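You operate a simulated robot arm through the tools that you are given. There is no shell and no other tool. Be economical: measure what you need, move in short steps, check, and stop when the job is done.

You run a simulated two-armed robot. Do the job below in one go: nothing can be reset, and whatever is moved stays where it is left.

TASK
Carry the white tray with both arms and set it on the wide white table left front.

The check looks at the end state, three seconds after you hand in, the way a careful person would. Anything else that was tipped, shoved, dropped, spilled or broken makes it a failure.

THE ROBOT
Two 7-joint arms with two-finger parallel grippers on one trunk, on a base that drives. Base frame: it is fixed to the floor where the robot stands at the start and does not move with it; the origin is under the middle of the robot, x ahead of it, y to its left, z up. Units: mm, degrees, N and s.
The left shoulder is at the start at [70, 134, 1126], the right one opposite. With the tool pointing down near the work surface each hand reaches from about 100 to 640 mm from the robot's upright axis, wherever it stands, measured 20 degrees to its own side. Places, roughly: wide white table left front [-2200, -2400, 800]. Payload 1.57 kg a hand.
Tool frame (each hand has its own): the origin (TCP) lies between the finger pads and is the grasp point; the fingertips stand 30 mm ahead of it; z points along the fingers, y is the line along which they close. Largest opening 80 mm; finger width 17, thickness 12; the body of the gripper, 40 by 82 mm, starts 80 mm behind the TCP.
Orientation is that of the tool frame in the base frame, as a unit quaternion [x, y, z, w]. With the fingers straight down and closing along the base's y, the tool's x points along the base's -x, its y along +y and its z along -z.

THE INTERFACE
- The arms move only by the tool drive_tool. It takes "left_increments", "right_increments" or both (then of equal length, played together; a hand with none holds still); each is a list of rows, each a list of 7 numbers: the shift along the tool's x, y, z in mm, then the turn, a rotation vector about the tool's x, y, z in degrees, then the gripper command, from -1 (fully open) to 1 (shut), values between in proportion. In form: [[dx, dy, dz, wx, wy, wz, gripper], ...]. A call has 1 to 20 rows; each row shifts and turns the commanded pose from where the row before left it, along the tool's axes as they then stand. Each row takes 0.2 s and may step no farther than 50 mm and 8.6 degrees from the row before; otherwise, or with a gripper value out of range, the whole call is refused. A pose out of reach is approached as far as the arm can. The call stops where the force on the tool passes 40 N (or 10 N more than at its start, if that is more) or the arm is blocked; 0.2 s more then pass. The fingers move at their own pace (about 153 mm/s each) and stop on an object; they squeeze with about 26 N. The grip force told is the motor's: it shows also when the fingers shut on nothing. Time passes only in rows, and 0.2 s behind the last, so rows that do not move let the fingers close. The reply holds the time, the measured pose of the TCP, the force on the tool along the base axes, the opening and the grip force, in the units named above and with some noise, with the torque about the TCP (base axes, N m) and any sound that the robot's microphone picked up, and new pictures: "views" is both (left out), scene, wrist or none (wrist: the cameras of the hands that moved).
- Cameras (640 x 400 px; columns grow to the right, rows downward): "scene" is now at [122.6, 3.6, 1327.9]; the picture's right is [0.05, -1.00, 0.00], its down [-0.81, -0.04, -0.59] and it looks along [0.59, 0.03, -0.81] (base axes); focal length 250 px, centre (320, 200). "left" rides on the left gripper at [72, 7, -122] in its tool frame; the picture's right is [-0.09, 1.00, 0.00], its down [-0.84, -0.08, -0.54] and it looks along [-0.54, -0.05, 0.84] (tool axes); focal length 238 px, centre (320, 200). "right" rides on the right gripper at [72, -7, -122] in its tool frame; the picture's right is [0.09, 1.00, 0.00], its down [-0.84, 0.08, -0.54] and it looks along [-0.54, 0.05, 0.84] (tool axes); focal length 238 px, centre (320, 200). There is no depth. A picture from a camera that has moved, and an enlarged one, comes with that camera's place and axes in the base frame and with its lens.
- move_column(by): slides the trunk up (or, below 0, down) by that many mm; the arms and the scene camera ride with it, the base frame stays. It gives what a move gives, with no picture.
- base_move(legs): drives the robot by 1 to 6 legs, each [ahead, left, turn to the left] in mm, mm and degrees, along the robot's own axes; the way and the turn of a leg run together, so that a leg with both is an arc; at most 1500 mm and 180 degrees a leg. The arms and the cameras ride along, it lands a little off, and it stops where it bumps. It gives what a move gives, and a new picture of the scene camera.
- head_to(pan, tilt): turns the head with the scene camera to pan (to the left, within 86 degrees either way) and tilt (down, from -29 to 69), counted from straight ahead of the robot. It gives what a move gives, and a new picture of the scene camera.
- close_up(camera, box): a new picture of the part [left, top, right, bottom] of that camera's present view, enlarged. No time passes.
- close_job(): hands the job in; it is judged then, once.

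Go step by step. Nothing tells you exact positions but the pictures and the camera data: compare them with the known pose of the tool, close in by small moves and look again before you grip or let go. The budget is 120 turns and 260 pictures, counting those below and the enlarged ones. Unless the task says otherwise, let go and move clear before handing in, and close with one line.

The tools are called after ">>>" as a command line: name --argument value ..., lists and objects as JSON in quotes. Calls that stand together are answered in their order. drive_tool: Moves the arms, as the interface text tells. Its arguments: {"type":"object","properties":{"left_increments":{"type":"array","items":{"type":"array","items":{"type":"number"}}},"right_increments":{"type":"array","items":{"type":"array","items":{"type":"number"}}},"views":{"type":"string","enum":["both","scene","wrist","none"]}},"required":[]} The other tools are called the same way: move_column (by) slides the trunk up or down; base_move (legs) drives the base; head_to (pan, tilt) turns the head that bears the scene camera; close_up (camera, box) takes an enlarged picture of a part of a camera's view; close_job () hands the job in.

At the start:

```text
time: 0.0
left_tool_pos: [393.0, 218.3, 1044.9]
left_ee_rot: [-0.001, 1.0, 0.0, 0.0]
left_wrist_force: [0.1, -0.5, 0.7]
left_torque: [0.01, -0.04, 0.0]
left_finger_gap: 79.8
left_finger_force: 0.0
right_tool_pos: [418.1, -165.6, 1015.8]
right_ee_rot: [0.0, 1.0, 0.0, 0.001]
right_wrist_force: [0.7, -0.2, -0.2]
right_torque: [0.0, 0.03, 0.02]
right_finger_gap: 79.8
right_finger_force: 0.1
trunk travel left (down, up): [-700.0, 240.0]
robot x, y, heading: [-0.6, 1.8, -0.0]
head pan, tilt: [2.6, 53.8]
```

scene: 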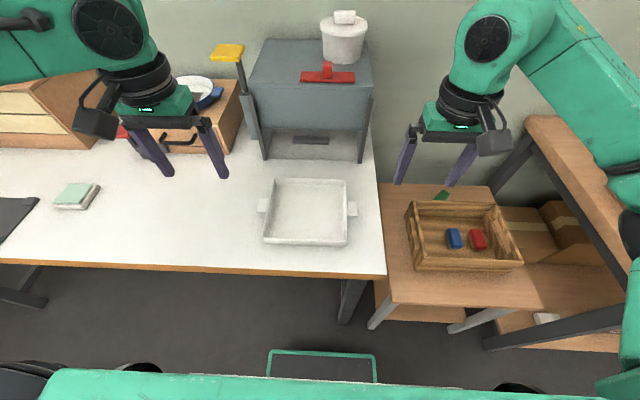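
right: 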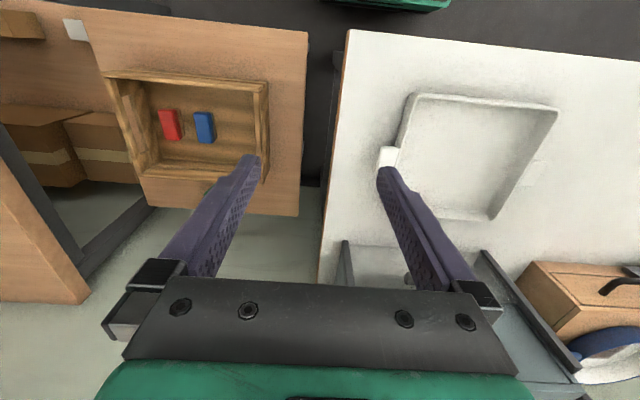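
left: 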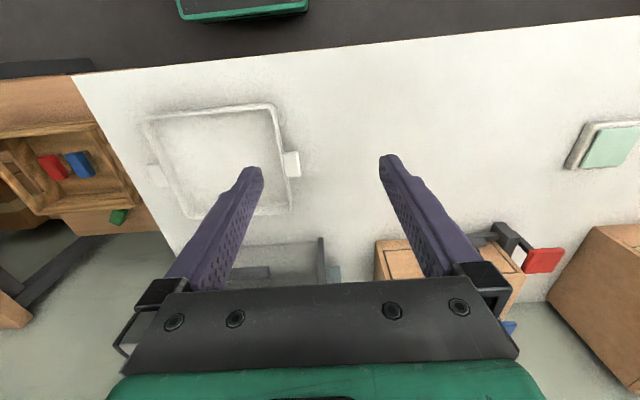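

The white tray sits on the table ahead, with its tabs at about (475, 165, 810) and (479, -58, 810). I'll look closer at the tabs.

>>> close_up --camera "scene" --box '[240, 160, 380, 260]'

>>> close_up --camera "left" --box '[130, 80, 330, 230]'

>>> close_up --camera "right" --box '[360, 70, 580, 240]'

```text
4.00 times, centred on (310, 210) of scene
camera zoom: at [122.6, 3.6, 1327.9], right [0.05, -1.0, 0.0], down [-0.81, -0.04, -0.59], along [0.59, 0.03, -0.81], focal length 1000 px, centre (360, 160)
```

zoom: 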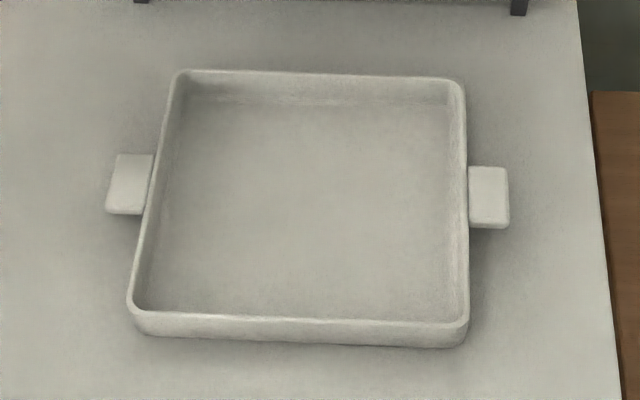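

```text
2.67 times, centred on (230, 155) of left
camera zoom: at [321.2, 224.6, 1165.7], right [0.09, 1.0, 0.0], down [0.84, -0.08, 0.54], along [0.54, -0.05, -0.84], focal length 636 px, centre (560, 320)
```

zoom: 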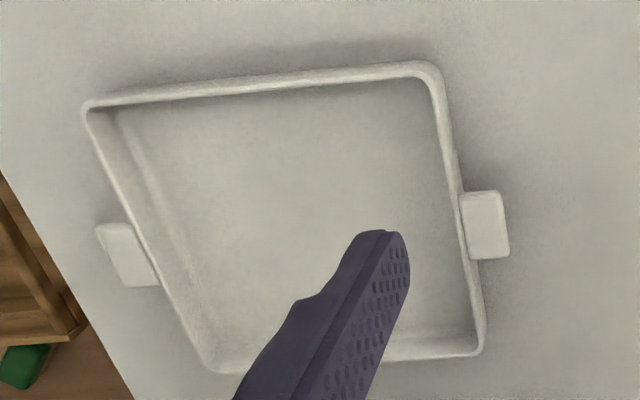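

```text
2.35 times, centred on (470, 155) of right
camera zoom: at [344.8, -173.5, 1136.6], right [-0.09, 1.0, 0.0], down [0.84, 0.08, 0.54], along [0.54, 0.05, -0.84], focal length 561 px, centre (-33, 306)
```

zoom: 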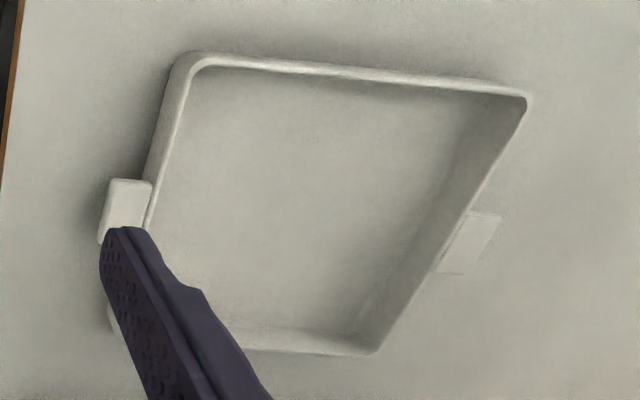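

The tabs are about 25 mm by 45 mm (45 along x), so I'll grip them with the fingers down, closing along x. I'll turn both hands 90° with the cameras outward and hover above the tabs.

>>> drive_tool --left_increments '[[0, 0, 0, 0, 0, 8.2, -1], [0, 0, 0, 0, 0, 8.2, -1], [0, 0, 0, 0, 0, 8.2, -1], [0, 0, 0, 0, 0, 8.2, -1], [0, 0, 0, 0, 0, 8.2, -1], [0, 0, 0, 0, 0, 8.2, -1], [0, 0, 0, 0, 0, 8.2, -1], [0, 0, 0, 0, 0, 8.2, -1], [0, 0, 0, 0, 0, 8.2, -1], [0, 0, 0, 0, 0, 8.2, -1], [0, 0, 0, 0, 0, 8, -1], [-10, -20, 20, 0, 0, 0, -1], [-10, -20, 20, 0, 0, 0, -1], [-10, -20, 20, 0, 0, 0, -1], [-10, -20, 20, 0, 0, 0, -1]]' --right_increments '[[0, 0, 0, 0, 0, -8.2, -1], [0, 0, 0, 0, 0, -8.2, -1], [0, 0, 0, 0, 0, -8.2, -1], [0, 0, 0, 0, 0, -8.2, -1], [0, 0, 0, 0, 0, -8.2, -1], [0, 0, 0, 0, 0, -8.2, -1], [0, 0, 0, 0, 0, -8.2, -1], [0, 0, 0, 0, 0, -8.2, -1], [0, 0, 0, 0, 0, -8.2, -1], [0, 0, 0, 0, 0, -8.2, -1], [0, 0, 0, 0, 0, -8, -1], [-22, 14, 13, 0, 0, 0, -1], [-22, 14, 13, 0, 0, 0, -1], [-22, 14, 13, 0, 0, 0, -1], [-22, 14, 13, 0, 0, 0, -1]]'

```text
time: 3.2
left_tool_pos: [324.0, 179.4, 975.6]
left_ee_rot: [0.706, 0.708, 0.002, -0.001]
left_wrist_force: [-0.9, -0.2, -1.0]
left_torque: [0.06, -0.02, 0.01]
left_finger_gap: 80.0
left_finger_force: 0.1
left hand out of reach, approached as far as the arm can: row 15
right_tool_pos: [414.9, -23.4, 970.3]
right_ee_rot: [-0.397, 0.918, -0.01, 0.017]
right_wrist_force: [-0.3, -0.8, -0.4]
right_torque: [0.01, 0.0, -0.01]
right_finger_gap: 79.9
right_finger_force: 0.0
right hand out of reach, approached as far as the arm can: row 5, 6, 7, 8, 9, 10, 11
trunk travel left (down, up): [-700.0, 240.0]
robot x, y, heading: [4.0, -0.3, -0.2]
head pan, tilt: [2.6, 53.8]
camera scene: at [121.8, 0.3, 1327.9], right [0.04, -1.0, 0.0], down [-0.81, -0.03, -0.59], along [0.59, 0.03, -0.81], focal length 250 px, centre (320, 200)
camera right: at [365.5, -80.6, 1090.2], right [-0.79, 0.61, -0.03], down [0.49, 0.67, 0.56], along [0.37, 0.42, -0.83], focal length 238 px, centre (320, 200)
camera left: at [330.1, 250.8, 1096.2], right [1.0, -0.09, 0.0], down [-0.08, -0.84, 0.54], along [-0.05, -0.54, -0.84], focal length 238 px, centre (320, 200)
```

scene: 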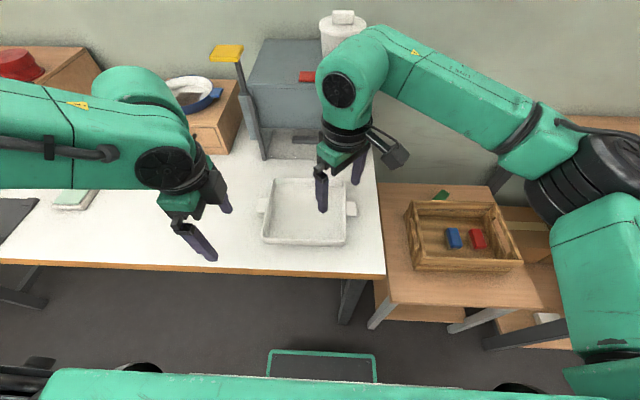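
right: 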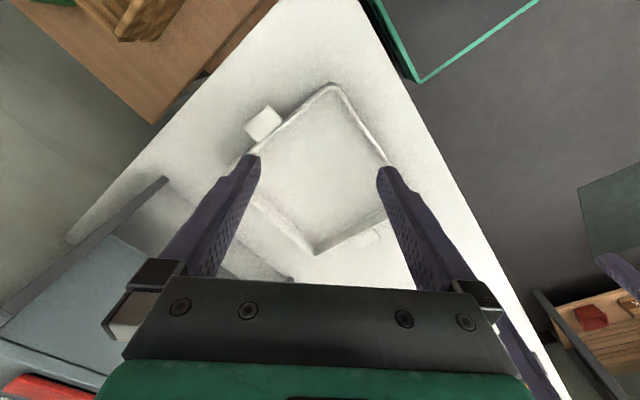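
left: 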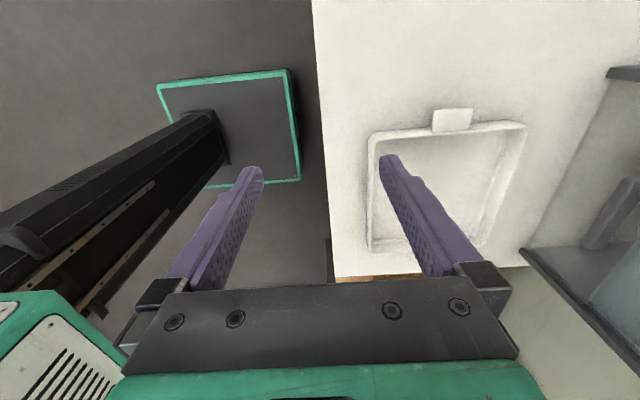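

My shifts ran along turned axes, and the right hand can't turn that way. I'll turn the right hand the other way, after moving it out to its tab.

>>> drive_tool --right_increments '[[0, 0, 0, 0, 0, 7.8, -1], [0, 0, 0, 0, 0, 7.8, -1], [0, 0, 0, 0, 0, 7.8, -1], [0, 0, 0, 0, 0, 7.8, -1], [0, 0, 0, 0, 0, 7.8, -1], [0, 0, 0, 0, 0, 7.8, -1], [-20, -25, 0, 0, 0, 0, -1], [-20, -25, 0, 0, 0, 0, -1], [0, 0, 0, 0, 0, 0, -1]]' --views "none"

```text
time: 5.2
left_tool_pos: [324.0, 183.0, 975.2]
left_ee_rot: [0.706, 0.708, 0.0, 0.001]
left_wrist_force: [0.2, 0.4, -0.2]
left_torque: [-0.02, 0.01, -0.05]
left_finger_gap: 79.9
left_finger_force: 0.1
right_tool_pos: [455.9, -69.5, 973.0]
right_ee_rot: [0.0, 1.0, -0.004, 0.019]
right_wrist_force: [0.7, 0.0, -0.3]
right_torque: [0.0, 0.0, 0.01]
right_finger_gap: 80.1
right_finger_force: 0.1
trunk travel left (down, up): [-700.0, 240.0]
robot x, y, heading: [-2.4, -2.7, 0.0]
head pan, tilt: [2.6, 53.8]
```

>>> drive_tool --right_increments '[[0, 0, 0, 0, 0, 8.2, -1], [0, 0, 0, 0, 0, 8.2, -1], [0, 0, 0, 0, 0, 8.2, -1], [0, 0, 0, 0, 0, 8.2, -1], [0, 0, 0, 0, 0, 8.2, -1], [0, 0, 0, 0, 0, 8.2, -1], [0, 0, 0, 0, 0, 8.2, -1], [0, 0, 0, 0, 0, 8.2, -1], [0, 0, 0, 0, 0, 8.2, -1], [0, 0, 0, 0, 0, 8.2, -1], [0, 0, 0, 0, 0, 8, -1]]' --views "none"

>>> drive_tool --left_increments '[[-1.5, 30, 0, 0, 0, 0, -1], [-4, 30, 0, 0, 0, 0, -1], [-4, 30, 0, 0, 0, 0, -1], [-4, 30, 0, 0, 0, 0, -1], [-4, 30, 0, 0, 0, 0, -1], [0, 0, 0, 0, 0, 0, -1]]' --views "both"

```text
time: 7.6
left_tool_pos: [323.4, 182.3, 975.3]
left_ee_rot: [0.707, 0.707, 0.0, 0.0]
left_wrist_force: [-0.4, 0.0, -0.4]
left_torque: [0.0, 0.03, 0.02]
left_finger_gap: 80.0
left_finger_force: 0.1
right_tool_pos: [454.9, -71.1, 972.2]
right_ee_rot: [0.708, 0.706, 0.011, 0.016]
right_wrist_force: [1.0, 0.5, 0.8]
right_torque: [0.02, -0.02, 0.02]
right_finger_gap: 80.0
right_finger_force: 0.1
trunk travel left (down, up): [-700.0, 240.0]
robot x, y, heading: [2.2, 0.9, -0.0]
head pan, tilt: [2.6, 53.8]
```

```text
time: 9.0
left_tool_pos: [473.0, 166.5, 974.1]
left_ee_rot: [0.707, 0.707, 0.0, 0.001]
left_wrist_force: [0.0, -0.4, 0.3]
left_torque: [0.01, -0.03, -0.01]
left_finger_gap: 79.8
left_finger_force: 0.1
right_tool_pos: [455.2, -69.8, 971.8]
right_ee_rot: [0.707, 0.707, 0.011, 0.016]
right_wrist_force: [0.2, -0.1, 0.6]
right_torque: [0.03, 0.02, -0.03]
right_finger_gap: 80.0
right_finger_force: 0.2
trunk travel left (down, up): [-700.0, 240.0]
robot x, y, heading: [-0.2, 2.5, -0.0]
head pan, tilt: [2.6, 53.8]
camera scene: at [121.7, 3.9, 1327.9], right [0.05, -1.0, 0.0], down [-0.81, -0.04, -0.59], along [0.59, 0.03, -0.81], focal length 250 px, centre (320, 200)
camera left: at [480.0, 236.7, 1095.3], right [1.0, -0.09, 0.0], down [-0.08, -0.84, 0.54], along [-0.05, -0.54, -0.84], focal length 238 px, centre (320, 200)
```

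scene: 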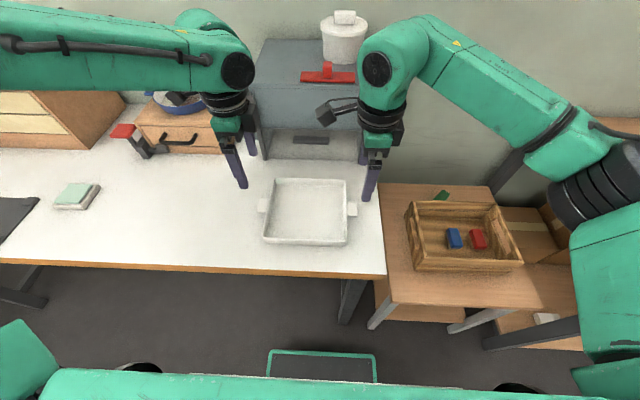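
left: 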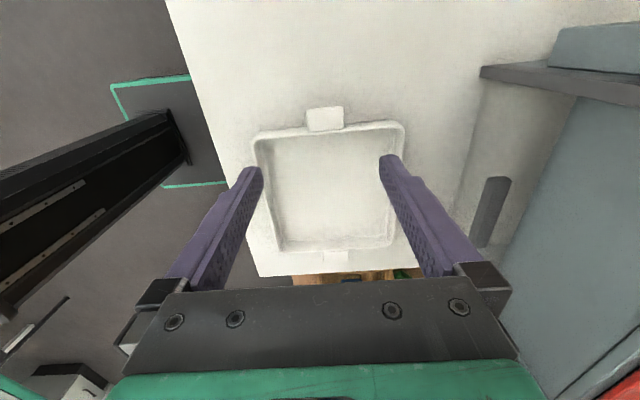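

The left hand is above its tab. I'll straighten the right hand's 2° tilt and line it up over its own tab.

>>> drive_tool --right_increments '[[0, 0, 0, 2.2, 0.4, 0, -1], [10, 22, 0, 0, 0, 0, -1], [0, 0, 0, 0, 0, 0, -1]]' --views "wrist"

```text
time: 9.8
left_tool_pos: [472.8, 165.3, 974.3]
left_ee_rot: [0.706, 0.708, 0.0, 0.001]
left_wrist_force: [-0.2, 0.5, 0.5]
left_torque: [0.0, 0.0, 0.02]
left_finger_gap: 80.0
left_finger_force: 0.0
right_tool_pos: [477.5, -60.5, 972.2]
right_ee_rot: [0.706, 0.708, 0.001, 0.0]
right_wrist_force: [-0.7, 0.4, 0.8]
right_torque: [-0.02, -0.01, -0.02]
right_finger_gap: 79.9
right_finger_force: 0.1
trunk travel left (down, up): [-700.0, 240.0]
robot x, y, heading: [0.2, -3.2, -0.1]
head pan, tilt: [2.6, 53.8]
camera right: at [469.4, 10.6, 1094.2], right [1.0, 0.09, 0.0], down [0.08, -0.84, 0.54], along [0.05, -0.54, -0.84], focal length 238 px, centre (320, 200)
```

right: 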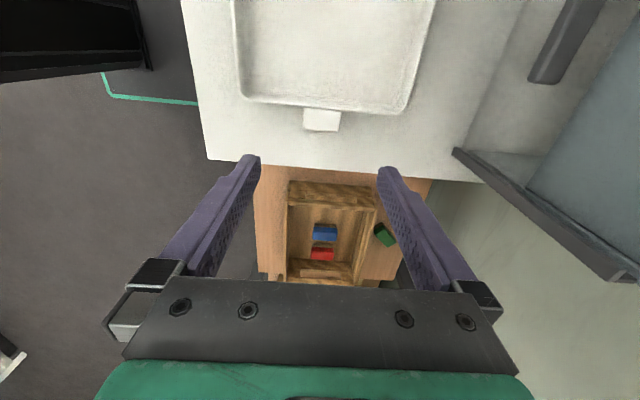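

Both hands are lined up over the tabs. I'll lower both to z≈850, with the tips just above the tabs, and look again.

>>> drive_tool --left_increments '[[0, 2, 30, 0, 0, 0, -1], [0, 2, 30, 0, 0, 0, -1], [0, 0, 30, 0, 0, 0, -1], [0, 0, 30, 0, 0, 0, -1], [0, 0, 0, 0, 0, 0, -1]]' --right_increments '[[0, 0, 30, 0, 0, 0, -1], [0, 0, 30, 0, 0, 0, -1], [0, 0, 30, 0, 0, 0, -1], [0, 0, 30, 0, 0, 0, -1], [0, 0, 0, 0, 0, 0, -1]]'

```text
time: 11.0
left_tool_pos: [476.7, 165.0, 854.8]
left_ee_rot: [0.707, 0.708, 0.001, 0.0]
left_wrist_force: [-0.7, 0.4, 0.5]
left_torque: [-0.02, 0.01, -0.03]
left_finger_gap: 80.1
left_finger_force: 0.1
right_tool_pos: [477.2, -61.1, 851.7]
right_ee_rot: [0.706, 0.708, 0.0, 0.0]
right_wrist_force: [0.1, -0.1, 0.1]
right_torque: [0.05, -0.05, -0.01]
right_finger_gap: 79.9
right_finger_force: 0.0
trunk travel left (down, up): [-700.0, 240.0]
robot x, y, heading: [3.1, -5.2, -0.2]
head pan, tilt: [2.6, 53.8]
camera scene: at [121.8, 3.5, 1327.9], right [0.05, -1.0, 0.0], down [-0.81, -0.04, -0.59], along [0.59, 0.03, -0.81], focal length 250 px, centre (320, 200)
camera right: at [469.8, 11.0, 973.7], right [1.0, 0.09, 0.0], down [0.08, -0.84, 0.54], along [0.05, -0.54, -0.84], focal length 238 px, centre (320, 200)
camera left: at [483.7, 236.9, 975.1], right [1.0, -0.09, 0.0], down [-0.08, -0.84, 0.54], along [-0.05, -0.54, -0.84], focal length 238 px, centre (320, 200)
```

scene: 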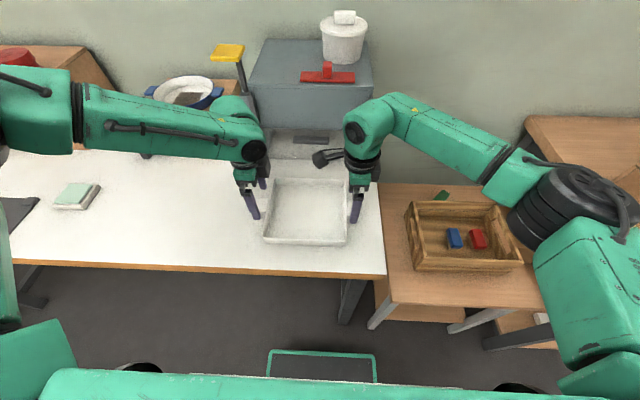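
right: 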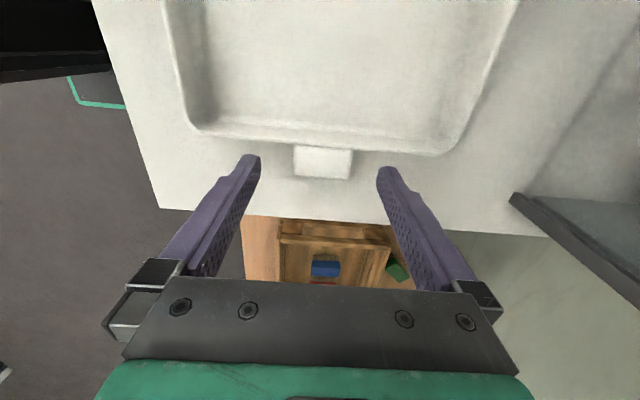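
left: 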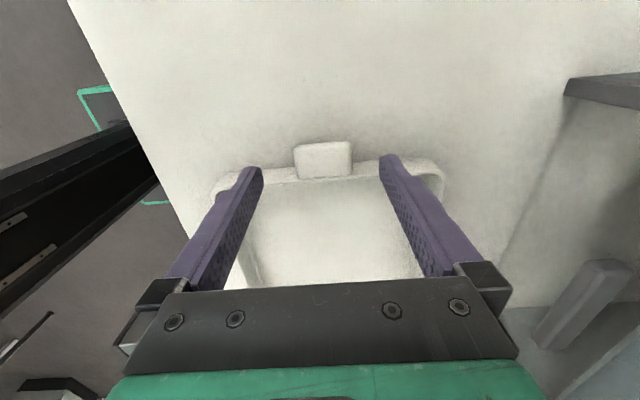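

The tab tops are near z 813, and the alignment is good. I'll lower to TCP z≈822 so the fingers straddle the tabs.

>>> drive_tool --left_increments '[[3, 2, 8, 0, 0, 0, -1], [0, 0, 8, 0, 0, 0, -1], [0, 0, 9, 0, 0, 0, -1], [0, 0, 8, 0, 0, 0, -1], [0, 0, 0, 0, 0, 0, -1]]' --right_increments '[[-1, 1, 8, 0, 0, 0, -1], [0, 0, 7, 0, 0, 0, -1], [0, 0, 8, 0, 0, 0, -1], [0, 0, 7, 0, 0, 0, -1], [0, 0, 0, 0, 0, 0, -1]]'

>>> close_up --camera "scene" --box '[220, 140, 400, 260]'

```text
time: 12.2
left_tool_pos: [478.9, 169.3, 822.0]
left_ee_rot: [0.706, 0.708, 0.0, 0.0]
left_wrist_force: [0.0, -0.9, 0.4]
left_torque: [-0.01, 0.0, 0.0]
left_finger_gap: 79.9
left_finger_force: 0.0
right_tool_pos: [478.4, -61.9, 821.6]
right_ee_rot: [0.706, 0.708, 0.0, -0.001]
right_wrist_force: [0.8, -0.2, 0.0]
right_torque: [-0.01, 0.01, -0.02]
right_finger_gap: 80.2
right_finger_force: 0.1
trunk travel left (down, up): [-700.0, 240.0]
robot x, y, heading: [-0.7, -0.4, -0.0]
head pan, tilt: [2.6, 53.8]
camera scene: at [122.4, 3.6, 1327.9], right [0.05, -1.0, 0.0], down [-0.81, -0.04, -0.59], along [0.59, 0.03, -0.81], focal length 250 px, centre (320, 200)
camera right: at [470.8, 9.8, 943.7], right [1.0, 0.09, 0.0], down [0.08, -0.84, 0.54], along [0.05, -0.54, -0.84], focal length 238 px, centre (320, 200)
camera left: at [485.4, 241.0, 943.5], right [1.0, -0.09, 0.0], down [-0.08, -0.84, 0.54], along [-0.05, -0.54, -0.84], focal length 238 px, centre (320, 200)
```

scene: 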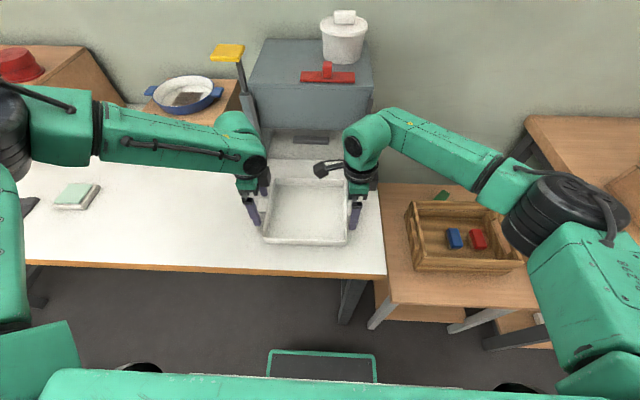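
right: 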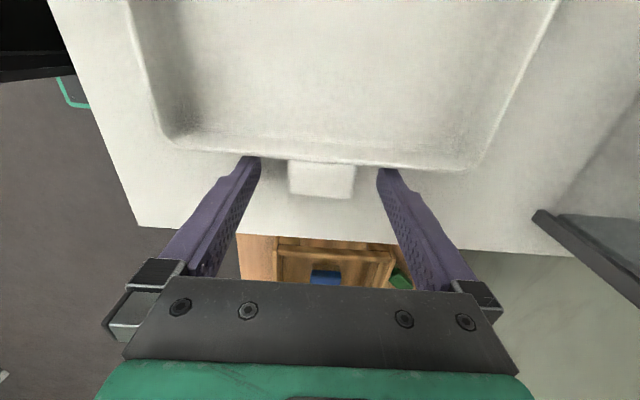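
left: 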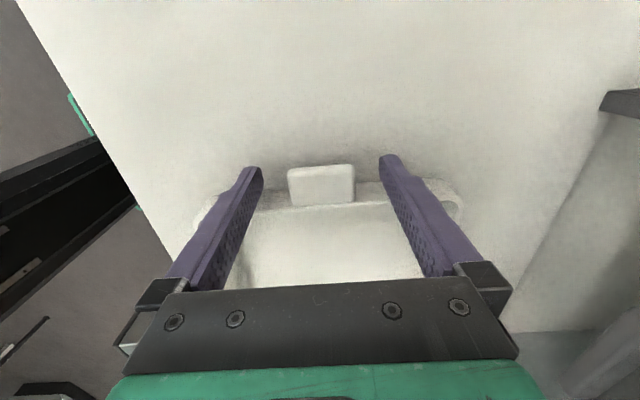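

```text
3.33 times, centred on (310, 200) of scene
camera zoom: at [122.4, 3.6, 1327.9], right [0.05, -1.0, 0.0], down [-0.81, -0.04, -0.59], along [0.59, 0.03, -0.81], focal length 833 px, centre (353, 200)
```

zoom: 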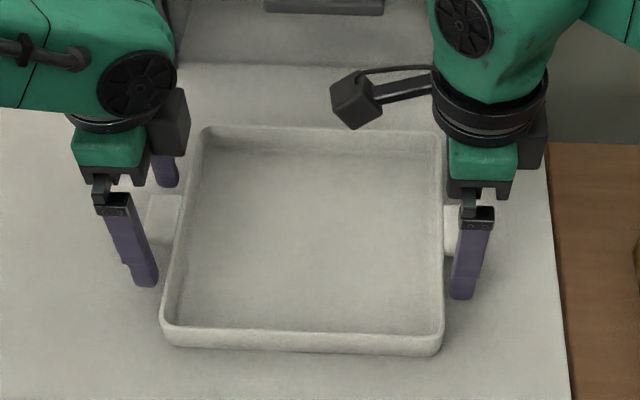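

Both fingers straddle the tabs. I'll ease a little deeper while watching the force.

>>> drive_tool --left_increments '[[-2, 0, 3, 0, 0, 0, -1], [0, 0, 3, 0, 0, 0, -1], [0, 0, 3, 0, 0, 0, -1], [0, 0, 0, 0, 0, 0, -1]]' --right_increments '[[0, 0, 3, 0, 0, 0, -1], [0, 0, 3, 0, 0, 0, -1], [0, 0, 3, 0, 0, 0, -1], [0, 0, 0, 0, 0, 0, -1]]' --views "wrist"

```text
time: 13.2
left_tool_pos: [475.0, 171.2, 817.3]
left_ee_rot: [0.707, 0.707, 0.001, 0.0]
left_wrist_force: [-0.5, -0.3, -0.7]
left_torque: [-0.02, 0.01, -0.01]
left_finger_gap: 79.9
left_finger_force: 0.0
left hand out of reach, approached as far as the arm can: row 1, 3
right_tool_pos: [478.8, -61.4, 811.9]
right_ee_rot: [0.707, 0.707, 0.0, 0.0]
right_wrist_force: [-0.9, -0.2, 0.6]
right_torque: [0.01, -0.02, 0.0]
right_finger_gap: 79.9
right_finger_force: 0.1
trunk travel left (down, up): [-700.0, 240.0]
robot x, y, heading: [3.8, -1.2, -0.1]
head pan, tilt: [2.6, 53.8]
camera right: at [471.0, 9.7, 934.7], right [1.0, 0.09, 0.0], down [0.08, -0.84, 0.54], along [0.05, -0.54, -0.84], focal length 238 px, centre (320, 200)
camera left: at [481.3, 241.7, 937.9], right [1.0, -0.09, 0.0], down [-0.08, -0.84, 0.54], along [-0.05, -0.54, -0.84], focal length 238 px, centre (320, 200)
```

right: 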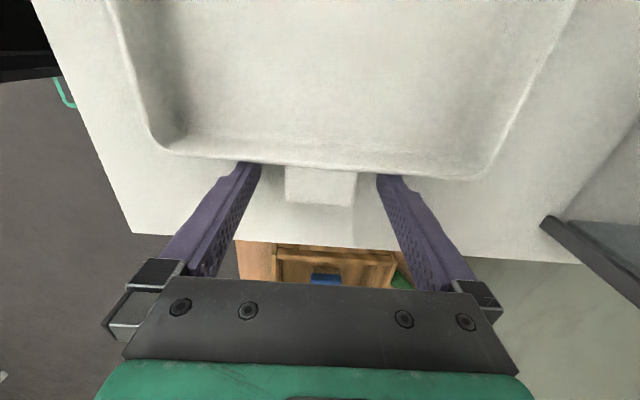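
left: 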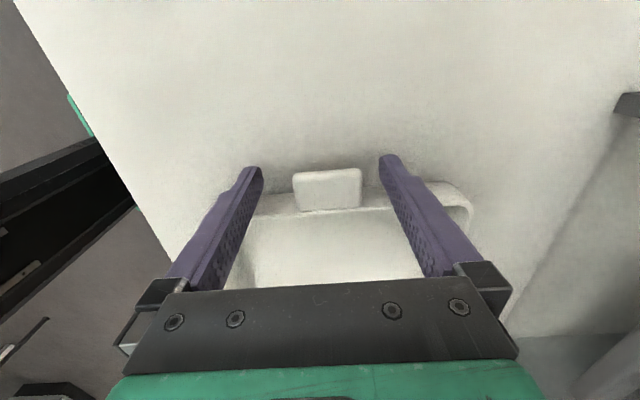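

The left wrist is near its limit in this turn. I'll raise it, flip it 180° to mirror the right hand, and come back down.

>>> drive_tool --left_increments '[[0, 0, -20, 0, 0, 0, -1], [0, 0, -30, 0, 0, 0, -1], [0, 0, -40, 0, 0, 0, -1], [0, 0, -40, 0, 0, 0, -1], [0, 0, -20, 0, 0, 0, -1], [0, 0, 0, 0, 0, -8.2, -1], [0, 0, 0, 0, 0, -8.2, -1], [0, 0, 0, 0, 0, -8.2, -1], [0, 0, 0, 0, 0, -8.2, -1], [0, 0, 0, 0, 0, -8.2, -1], [0, 0, 0, 0, 0, -8.2, -1], [0, 0, 0, 0, 0, -8.2, -1], [0, 0, 0, 0, 0, -8.2, -1], [0, 0, 0, 0, 0, -8.2, -1], [0, 0, 0, 0, 0, -8.2, -1], [0, 0, 0, 0, 0, -8, -1]]' --views "none"

>>> drive_tool --left_increments '[[0, 0, 0, 0, 0, -8.2, -1], [0, 0, 0, 0, 0, -8.2, -1], [0, 0, 0, 0, 0, -8.2, -1], [0, 0, 0, 0, 0, -8.2, -1], [0, 0, 0, 0, 0, -8.2, -1], [0, 0, 0, 0, 0, -8.2, -1], [0, 0, 0, 0, 0, -8.2, -1], [0, 0, 0, 0, 0, -8.2, -1], [0, 0, 0, 0, 0, -8.2, -1], [0, 0, 0, 0, 0, -8.2, -1], [0, 0, 0, 0, 0, -8, -1], [0, 0, 0, 0, 0, 0, -1]]'

```text
time: 16.6
left_tool_pos: [475.5, 170.4, 967.2]
left_ee_rot: [-0.003, 1.0, 0.0, 0.0]
left_wrist_force: [0.7, 0.3, 0.2]
left_torque: [0.0, -0.01, -0.02]
left_finger_gap: 80.0
left_finger_force: 0.1
right_tool_pos: [479.0, -61.9, 812.9]
right_ee_rot: [0.707, 0.707, 0.0, -0.001]
right_wrist_force: [-0.9, -1.2, 0.4]
right_torque: [0.0, -0.01, 0.02]
right_finger_gap: 79.9
right_finger_force: 0.1
trunk travel left (down, up): [-700.0, 240.0]
robot x, y, heading: [-1.7, -1.0, -0.2]
head pan, tilt: [2.6, 53.8]
```

```text
time: 19.2
left_tool_pos: [473.5, 171.0, 966.7]
left_ee_rot: [0.708, -0.706, 0.0, 0.0]
left_wrist_force: [0.7, -0.3, -0.5]
left_torque: [0.03, -0.05, 0.01]
left_finger_gap: 80.2
left_finger_force: 0.0
right_tool_pos: [479.1, -61.0, 813.5]
right_ee_rot: [0.707, 0.707, 0.0, 0.0]
right_wrist_force: [0.8, 0.2, 0.5]
right_torque: [0.01, 0.01, -0.02]
right_finger_gap: 80.0
right_finger_force: 0.0
trunk travel left (down, up): [-700.0, 240.0]
robot x, y, heading: [-0.3, 1.4, -0.1]
head pan, tilt: [2.6, 53.8]
camera scene: at [122.6, 3.6, 1327.9], right [0.05, -1.0, 0.0], down [-0.81, -0.04, -0.59], along [0.59, 0.03, -0.81], focal length 250 px, centre (320, 200)
camera left: at [468.8, 97.6, 1087.7], right [-1.0, 0.09, 0.0], down [0.07, 0.84, 0.54], along [0.05, 0.54, -0.84], focal length 238 px, centre (320, 200)
```

scene: 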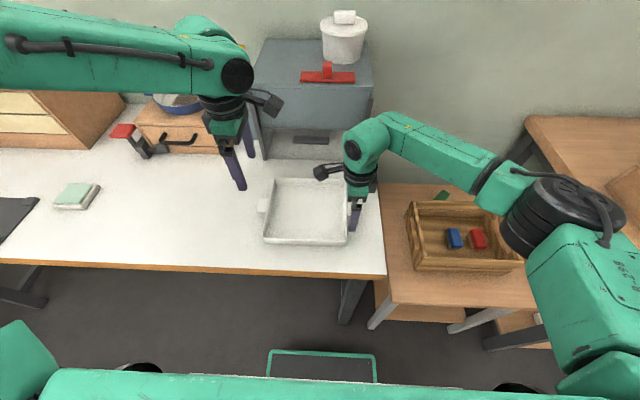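
left: 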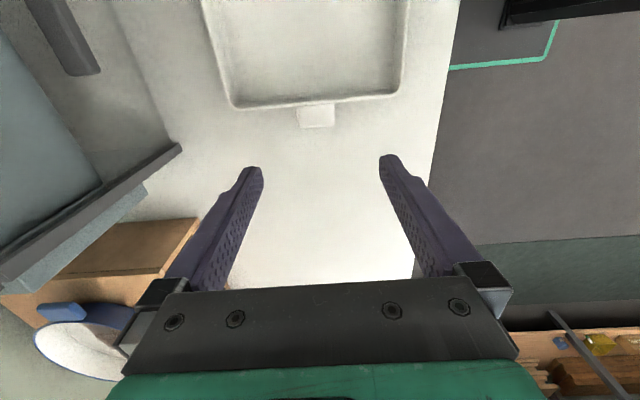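

The flip worked. The left tab is at about (479, 162), so I'll lower over it again.

>>> drive_tool --left_increments '[[7, -5, 30, 0, 0, 0, -1], [0, 0, 30, 0, 0, 0, -1], [0, 0, 30, 0, 0, 0, -1], [0, 0, 30, 0, 0, 0, -1], [0, 0, 0, 0, 0, 0, -1]]' --views "wrist"

```text
time: 20.4
left_tool_pos: [480.4, 163.1, 847.2]
left_ee_rot: [0.707, -0.707, 0.001, 0.0]
left_wrist_force: [0.0, -0.8, -0.6]
left_torque: [0.03, -0.01, -0.01]
left_finger_gap: 79.6
left_finger_force: 0.1
right_tool_pos: [478.1, -62.5, 813.6]
right_ee_rot: [0.706, 0.708, 0.0, 0.0]
right_wrist_force: [-0.2, -0.4, 0.6]
right_torque: [-0.02, -0.02, 0.0]
right_finger_gap: 80.0
right_finger_force: 0.1
trunk travel left (down, up): [-700.0, 240.0]
robot x, y, heading: [-0.5, -2.3, -0.2]
head pan, tilt: [2.6, 53.8]
camera left: at [473.2, 90.3, 968.0], right [-1.0, 0.09, 0.0], down [0.08, 0.84, 0.54], along [0.05, 0.54, -0.84], focal length 238 px, centre (320, 200)
```

left: 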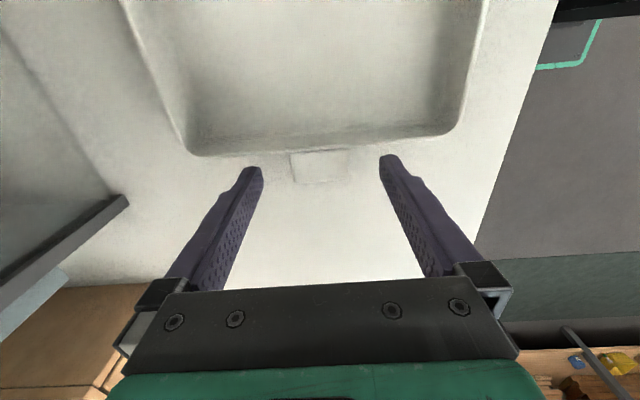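

The left hand is well aligned, so I'll lower it to match the right.

>>> drive_tool --left_increments '[[-1, -1, 10, 0, 0, 0, -1], [0, 0, 10, 0, 0, 0, -1], [0, 0, 8, 0, 0, 0, -1], [0, 0, 5, 0, 0, 0, -1], [0, 0, 0, 0, 0, 0, -1]]' --views "wrist"

>>> close_up --camera "left" --box '[200, 120, 440, 270]'

>>> close_up --camera "right" --box '[200, 120, 440, 270]'

```text
time: 21.6
left_tool_pos: [473.2, 168.5, 818.8]
left_ee_rot: [0.708, -0.707, 0.001, -0.001]
left_wrist_force: [0.1, 0.0, -0.2]
left_torque: [0.02, 0.03, -0.02]
left_finger_gap: 80.2
left_finger_force: 0.0
left hand out of reach, approached as far as the arm can: row 3, 4
right_tool_pos: [478.7, -62.9, 813.3]
right_ee_rot: [0.706, 0.708, 0.0, 0.0]
right_wrist_force: [0.1, -0.4, 0.4]
right_torque: [-0.01, -0.01, -0.01]
right_finger_gap: 79.8
right_finger_force: 0.0
trunk travel left (down, up): [-700.0, 240.0]
robot x, y, heading: [-0.3, -2.1, 0.1]
head pan, tilt: [2.6, 53.8]
camera left: at [468.3, 95.8, 939.8], right [-1.0, 0.09, 0.0], down [0.08, 0.84, 0.54], along [0.05, 0.54, -0.84], focal length 238 px, centre (320, 200)
```

left: 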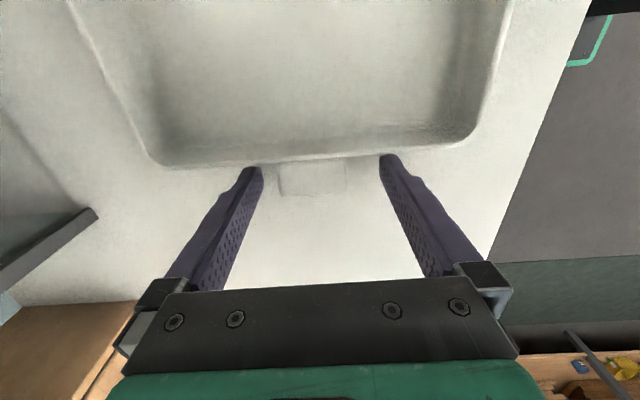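

```text
2.67 times, centred on (320, 195) of left
camera zoom: at [468.3, 95.8, 939.8], right [-1.0, 0.09, 0.0], down [0.08, 0.84, 0.54], along [0.05, 0.54, -0.84], focal length 636 px, centre (320, 213)
```

zoom: 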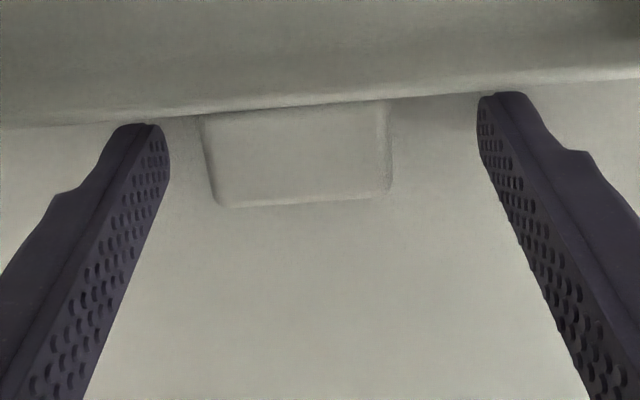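

```text
2.67 times, centred on (320, 195) of right
camera zoom: at [471.0, 9.8, 934.9], right [1.0, 0.09, 0.0], down [0.08, -0.84, 0.54], along [0.05, -0.54, -0.84], focal length 636 px, centre (320, 213)
```

zoom: 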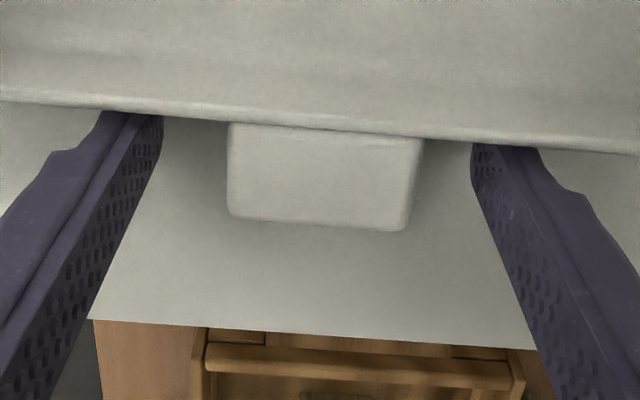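

The left arm hits a limit just here. I'd rather raise the hands relative to the trunk and lower the trunk, but first I'll check the room around the elbows.

>>> head_to --pan 50 --tilt 40

>>> head_to --pan -50 --tilt 40

```text
time: 22.8
left_tool_pos: [474.3, 167.9, 819.3]
left_ee_rot: [0.707, -0.707, 0.001, 0.0]
left_wrist_force: [-0.2, 0.5, -0.2]
left_torque: [0.02, -0.02, -0.02]
left_finger_gap: 79.9
left_finger_force: 0.0
right_tool_pos: [479.2, -62.3, 813.1]
right_ee_rot: [0.707, 0.708, 0.0, -0.001]
right_wrist_force: [-0.4, -1.0, 0.2]
right_torque: [-0.03, 0.02, -0.02]
right_finger_gap: 79.9
right_finger_force: 0.1
trunk travel left (down, up): [-700.0, 240.0]
robot x, y, heading: [-0.5, 2.3, -0.0]
head pan, tilt: [50.0, 40.0]
camera scene: at [104.1, 65.4, 1347.0], right [0.77, -0.64, 0.0], down [-0.41, -0.49, -0.77], along [0.49, 0.59, -0.64], focal length 250 px, centre (320, 200)
```

scene: 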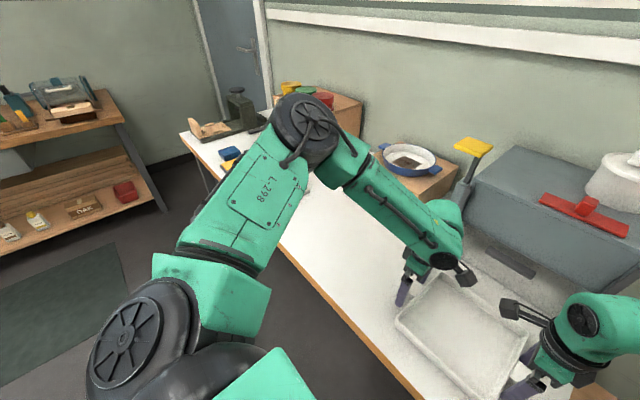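

```text
time: 24.5
left_tool_pos: [474.6, 169.4, 820.5]
left_ee_rot: [0.707, -0.707, 0.0, -0.001]
left_wrist_force: [0.0, 0.3, -0.5]
left_torque: [0.0, 0.01, 0.03]
left_finger_gap: 79.9
left_finger_force: 0.1
right_tool_pos: [478.0, -61.2, 813.7]
right_ee_rot: [0.707, 0.707, 0.001, 0.0]
right_wrist_force: [0.2, 0.2, -0.1]
right_torque: [0.01, 0.03, 0.0]
right_finger_gap: 80.1
right_finger_force: 0.1
trunk travel left (down, up): [-700.0, 240.0]
robot x, y, heading: [0.8, -1.7, -0.1]
head pan, tilt: [-50.0, 40.0]
camera scene: at [104.1, -64.8, 1347.0], right [-0.77, -0.64, 0.0], down [-0.41, 0.49, -0.77], along [0.49, -0.59, -0.64], focal length 250 px, centre (320, 200)
```

scene: 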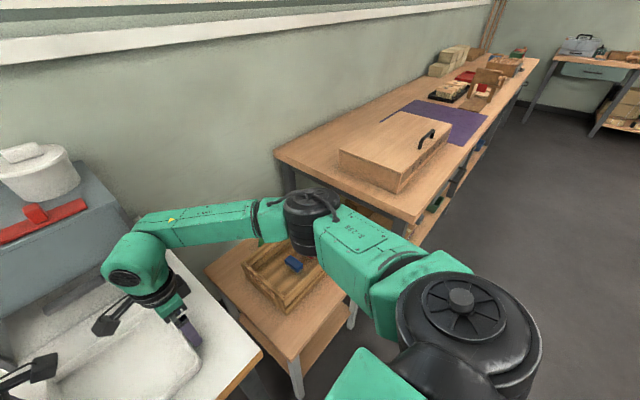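

Both elbows are high (z>1040) with plenty of room below. I'll raise both hands 80 mm, then slide the trunk down 80 mm.

>>> drive_tool --left_increments '[[0, 0, -25, 0, 0, 0, -1], [0, 0, -25, 0, 0, 0, -1], [0, 0, -25, 0, 0, 0, -1], [0, 0, -25, 0, 0, 0, -1], [0, 0, 0, 0, 0, 0, -1]]' --right_increments '[[0, 0, -25, 0, 0, 0, -1], [0, 0, -25, 0, 0, 0, -1], [0, 0, -25, 0, 0, 0, -1], [0, 0, -25, 0, 0, 0, -1], [0, 0, 0, 0, 0, 0, -1]]' --views "none"

>>> move_column --by -80

>>> head_to --pan 5 --tilt 50

```text
time: 25.7
left_tool_pos: [475.1, 169.7, 919.2]
left_ee_rot: [0.708, -0.706, 0.0, 0.0]
left_wrist_force: [-0.4, -0.2, -0.1]
left_torque: [0.0, 0.01, -0.04]
left_finger_gap: 80.3
left_finger_force: 0.1
right_tool_pos: [479.8, -61.5, 913.2]
right_ee_rot: [0.707, 0.708, 0.001, 0.001]
right_wrist_force: [-0.1, -0.1, 0.4]
right_torque: [-0.01, -0.01, 0.01]
right_finger_gap: 80.0
right_finger_force: 0.1
trunk travel left (down, up): [-700.0, 240.0]
robot x, y, heading: [1.6, -0.2, -0.3]
head pan, tilt: [-50.0, 40.0]
```

```text
time: 26.9
left_tool_pos: [474.6, 169.0, 839.9]
left_ee_rot: [0.708, -0.706, -0.001, 0.0]
left_wrist_force: [0.7, 0.2, 0.0]
left_torque: [-0.01, 0.01, 0.03]
left_finger_gap: 80.2
left_finger_force: 0.1
right_tool_pos: [479.4, -61.1, 832.7]
right_ee_rot: [0.706, 0.708, 0.0, 0.0]
right_wrist_force: [0.0, 1.0, 0.3]
right_torque: [-0.01, 0.04, -0.01]
right_finger_gap: 79.9
right_finger_force: 0.1
trunk travel left (down, up): [-620.0, 320.0]
robot x, y, heading: [4.1, -1.5, 0.5]
head pan, tilt: [-50.0, 40.0]
```

```text
time: 28.1
left_tool_pos: [475.7, 169.5, 839.7]
left_ee_rot: [0.708, -0.707, 0.0, -0.001]
left_wrist_force: [0.1, 0.2, -0.2]
left_torque: [-0.01, -0.02, -0.03]
left_finger_gap: 79.8
left_finger_force: 0.0
right_tool_pos: [478.6, -60.0, 833.2]
right_ee_rot: [0.706, 0.708, -0.001, 0.0]
right_wrist_force: [-0.1, 0.0, -0.4]
right_torque: [0.01, 0.03, 0.0]
right_finger_gap: 80.0
right_finger_force: 0.1
trunk travel left (down, up): [-620.0, 320.0]
robot x, y, heading: [2.3, 0.2, 0.1]
head pan, tilt: [5.0, 50.0]
camera scene: at [126.1, 6.9, 1252.8], right [0.09, -1.0, 0.0], down [-0.76, -0.07, -0.64], along [0.64, 0.06, -0.77], focal length 250 px, centre (320, 200)
```

scene: 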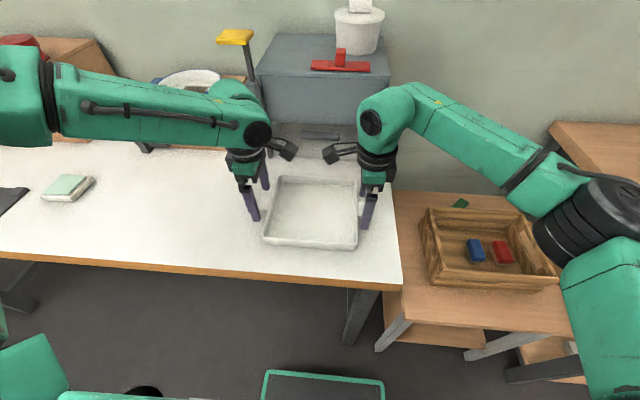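

The trunk is lower. I'll centre the left hand and lower both onto the tabs.

>>> drive_tool --left_increments '[[5.5, -6, 0, 0, 0, 0, -1], [0, 0, 10, 0, 0, 0, -1], [0, 0, 10, 0, 0, 0, -1], [0, 0, 7, 0, 0, 0, -1], [0, 0, 3, 0, 0, 0, -1], [0, 0, 0, 0, 0, 0, -1]]' --right_increments '[[-1, 0, 0, 0, 0, 0, -1], [0, 0, 7, 0, 0, 0, -1], [0, 0, 7, 0, 0, 0, -1], [0, 0, 6, 0, 0, 0, -1], [0, 0, 3, 0, 0, 0, -1], [0, 0, 0, 0, 0, 0, -1]]' --views "wrist"

```text
time: 29.5
left_tool_pos: [480.7, 164.1, 809.7]
left_ee_rot: [0.708, -0.707, 0.001, 0.0]
left_wrist_force: [0.7, 1.5, 6.3]
left_torque: [0.04, 0.26, -0.06]
left_finger_gap: 79.8
left_finger_force: 0.2
right_tool_pos: [478.6, -62.4, 810.6]
right_ee_rot: [0.706, 0.708, 0.0, 0.0]
right_wrist_force: [0.0, 0.1, -0.5]
right_torque: [-0.03, -0.01, -0.03]
right_finger_gap: 79.8
right_finger_force: 0.3
trunk travel left (down, up): [-620.0, 320.0]
robot x, y, heading: [-0.7, -3.5, 0.1]
head pan, tilt: [5.0, 50.0]
camera right: at [470.9, 8.7, 931.9], right [1.0, 0.09, 0.0], down [0.08, -0.84, 0.54], along [0.05, -0.54, -0.84], focal length 238 px, centre (320, 200)
camera left: at [474.5, 91.6, 930.9], right [-1.0, 0.09, 0.0], down [0.07, 0.84, 0.54], along [0.05, 0.54, -0.84], focal length 238 px, centre (320, 200)
```

right: 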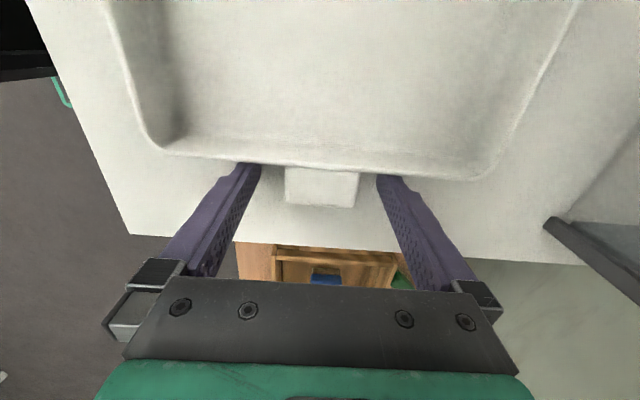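
left: 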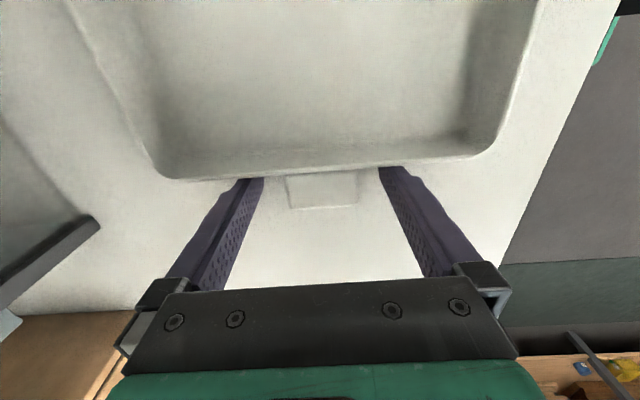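

One left fingertip rests lightly on something, so I'll back it up 3 mm and out 2 mm. Then I'll close both grippers.

>>> drive_tool --left_increments '[[0, 0, -3, 0, 0, 0, -1], [-2, 0, 0, 0, 0, 0, -1], [0, 0, 0, 0, 0, 0, -1]]' --views "none"

```text
time: 30.3
left_tool_pos: [481.8, 166.6, 812.3]
left_ee_rot: [0.708, -0.706, 0.0, 0.0]
left_wrist_force: [-1.0, -1.0, 0.7]
left_torque: [0.01, 0.0, 0.0]
left_finger_gap: 80.1
left_finger_force: 0.0
right_tool_pos: [479.9, -63.0, 809.8]
right_ee_rot: [0.707, 0.708, 0.001, -0.001]
right_wrist_force: [0.1, -0.6, 0.3]
right_torque: [0.02, 0.02, 0.01]
right_finger_gap: 79.9
right_finger_force: 0.1
trunk travel left (down, up): [-620.0, 320.0]
robot x, y, heading: [0.8, -2.4, 0.1]
head pan, tilt: [5.0, 50.0]
```

No contact now, so I'm closing both.

>>> drive_tool --left_increments '[[0, 0, 0, 0, 0, 0, -0.2], [0, 0, 0, 0, 0, 0, 0.2], [0, 0, 0, 0, 0, 0, 1], [0, 0, 0, 0, 0, 0, 1], [0, 0, 0, 0, 0, 0, 1]]' --right_increments '[[0, 0, 0, 0, 0, 0, -0.2], [0, 0, 0, 0, 0, 0, 0.2], [0, 0, 0, 0, 0, 0, 1], [0, 0, 0, 0, 0, 0, 1], [0, 0, 0, 0, 0, 0, 1]]'

```text
time: 31.5
left_tool_pos: [481.0, 166.5, 812.6]
left_ee_rot: [0.708, -0.707, 0.0, 0.0]
left_wrist_force: [-1.0, 0.9, 2.0]
left_torque: [0.05, -0.01, -0.13]
left_finger_gap: 43.7
left_finger_force: 26.2
right_tool_pos: [479.0, -62.8, 810.0]
right_ee_rot: [0.707, 0.707, 0.0, 0.0]
right_wrist_force: [2.0, -0.5, -1.2]
right_torque: [0.02, 0.03, -0.14]
right_finger_gap: 43.6
right_finger_force: 26.8
trunk travel left (down, up): [-620.0, 320.0]
robot x, y, heading: [-1.2, 2.0, 0.0]
head pan, tilt: [5.0, 50.0]
camera scene: at [126.0, 7.0, 1252.9], right [0.09, -1.0, 0.0], down [-0.76, -0.07, -0.64], along [0.64, 0.06, -0.77], focal length 250 px, centre (320, 200)
camera right: at [471.4, 8.7, 931.6], right [1.0, 0.09, 0.0], down [0.08, -0.84, 0.54], along [0.05, -0.54, -0.84], focal length 238 px, centre (320, 200)
camera left: at [474.7, 93.4, 933.1], right [-1.0, 0.09, 0.0], down [0.08, 0.84, 0.54], along [0.05, 0.54, -0.84], focal length 238 px, centre (320, 200)
```

scene: 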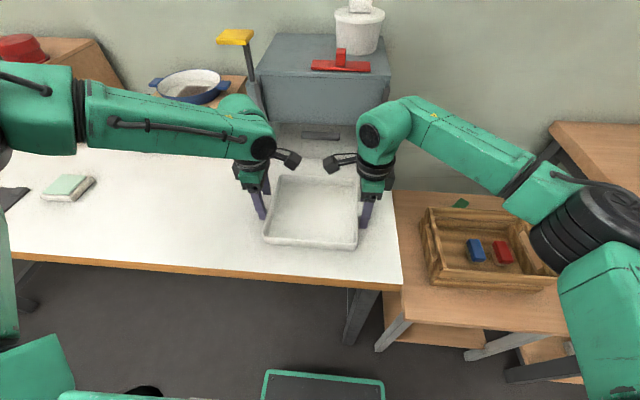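
right: 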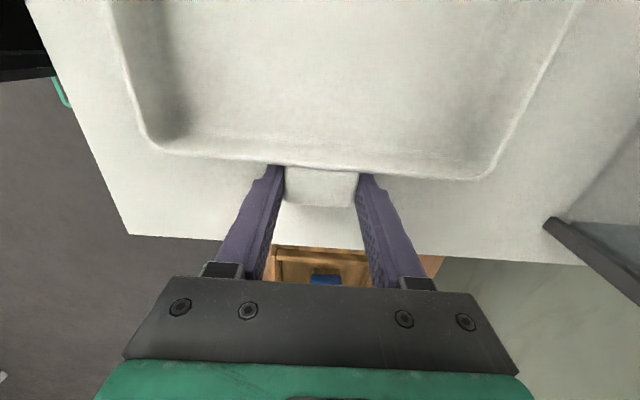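
left: 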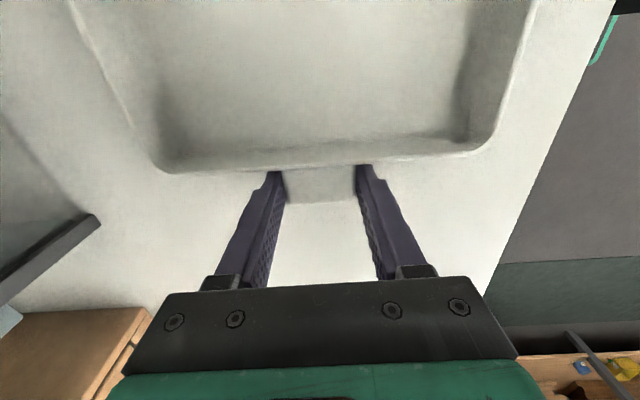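

Both tabs are gripped (gap about 43.7 mm). I'll lift with the trunk so both hands rise together, a little first.

>>> move_column --by 25

>>> close_up --camera "scene" --box '[200, 120, 440, 270]'

```text
time: 32.2
left_tool_pos: [480.9, 166.8, 839.0]
left_ee_rot: [0.707, -0.707, 0.001, -0.001]
left_wrist_force: [-1.1, 1.5, 8.6]
left_torque: [-0.09, 0.3, -0.22]
left_finger_gap: 43.2
left_finger_force: 26.2
right_tool_pos: [477.6, -62.4, 837.8]
right_ee_rot: [0.706, 0.708, 0.001, 0.002]
right_wrist_force: [0.8, -1.8, 7.2]
right_torque: [-0.31, 0.32, -0.1]
right_finger_gap: 43.6
right_finger_force: 25.8
trunk travel left (down, up): [-645.0, 295.0]
robot x, y, heading: [1.6, 0.6, -0.2]
head pan, tilt: [5.0, 50.0]
```

```text
2.67 times, centred on (320, 195) of scene
camera zoom: at [123.9, 7.1, 1278.5], right [0.09, -1.0, 0.0], down [-0.76, -0.07, -0.64], along [0.64, 0.06, -0.77], focal length 666 px, centre (320, 213)
```

zoom: 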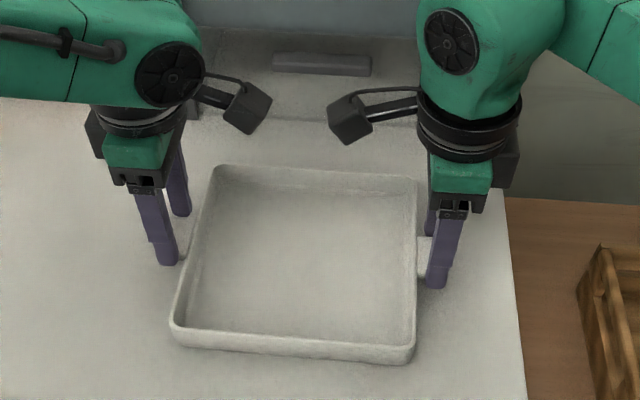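

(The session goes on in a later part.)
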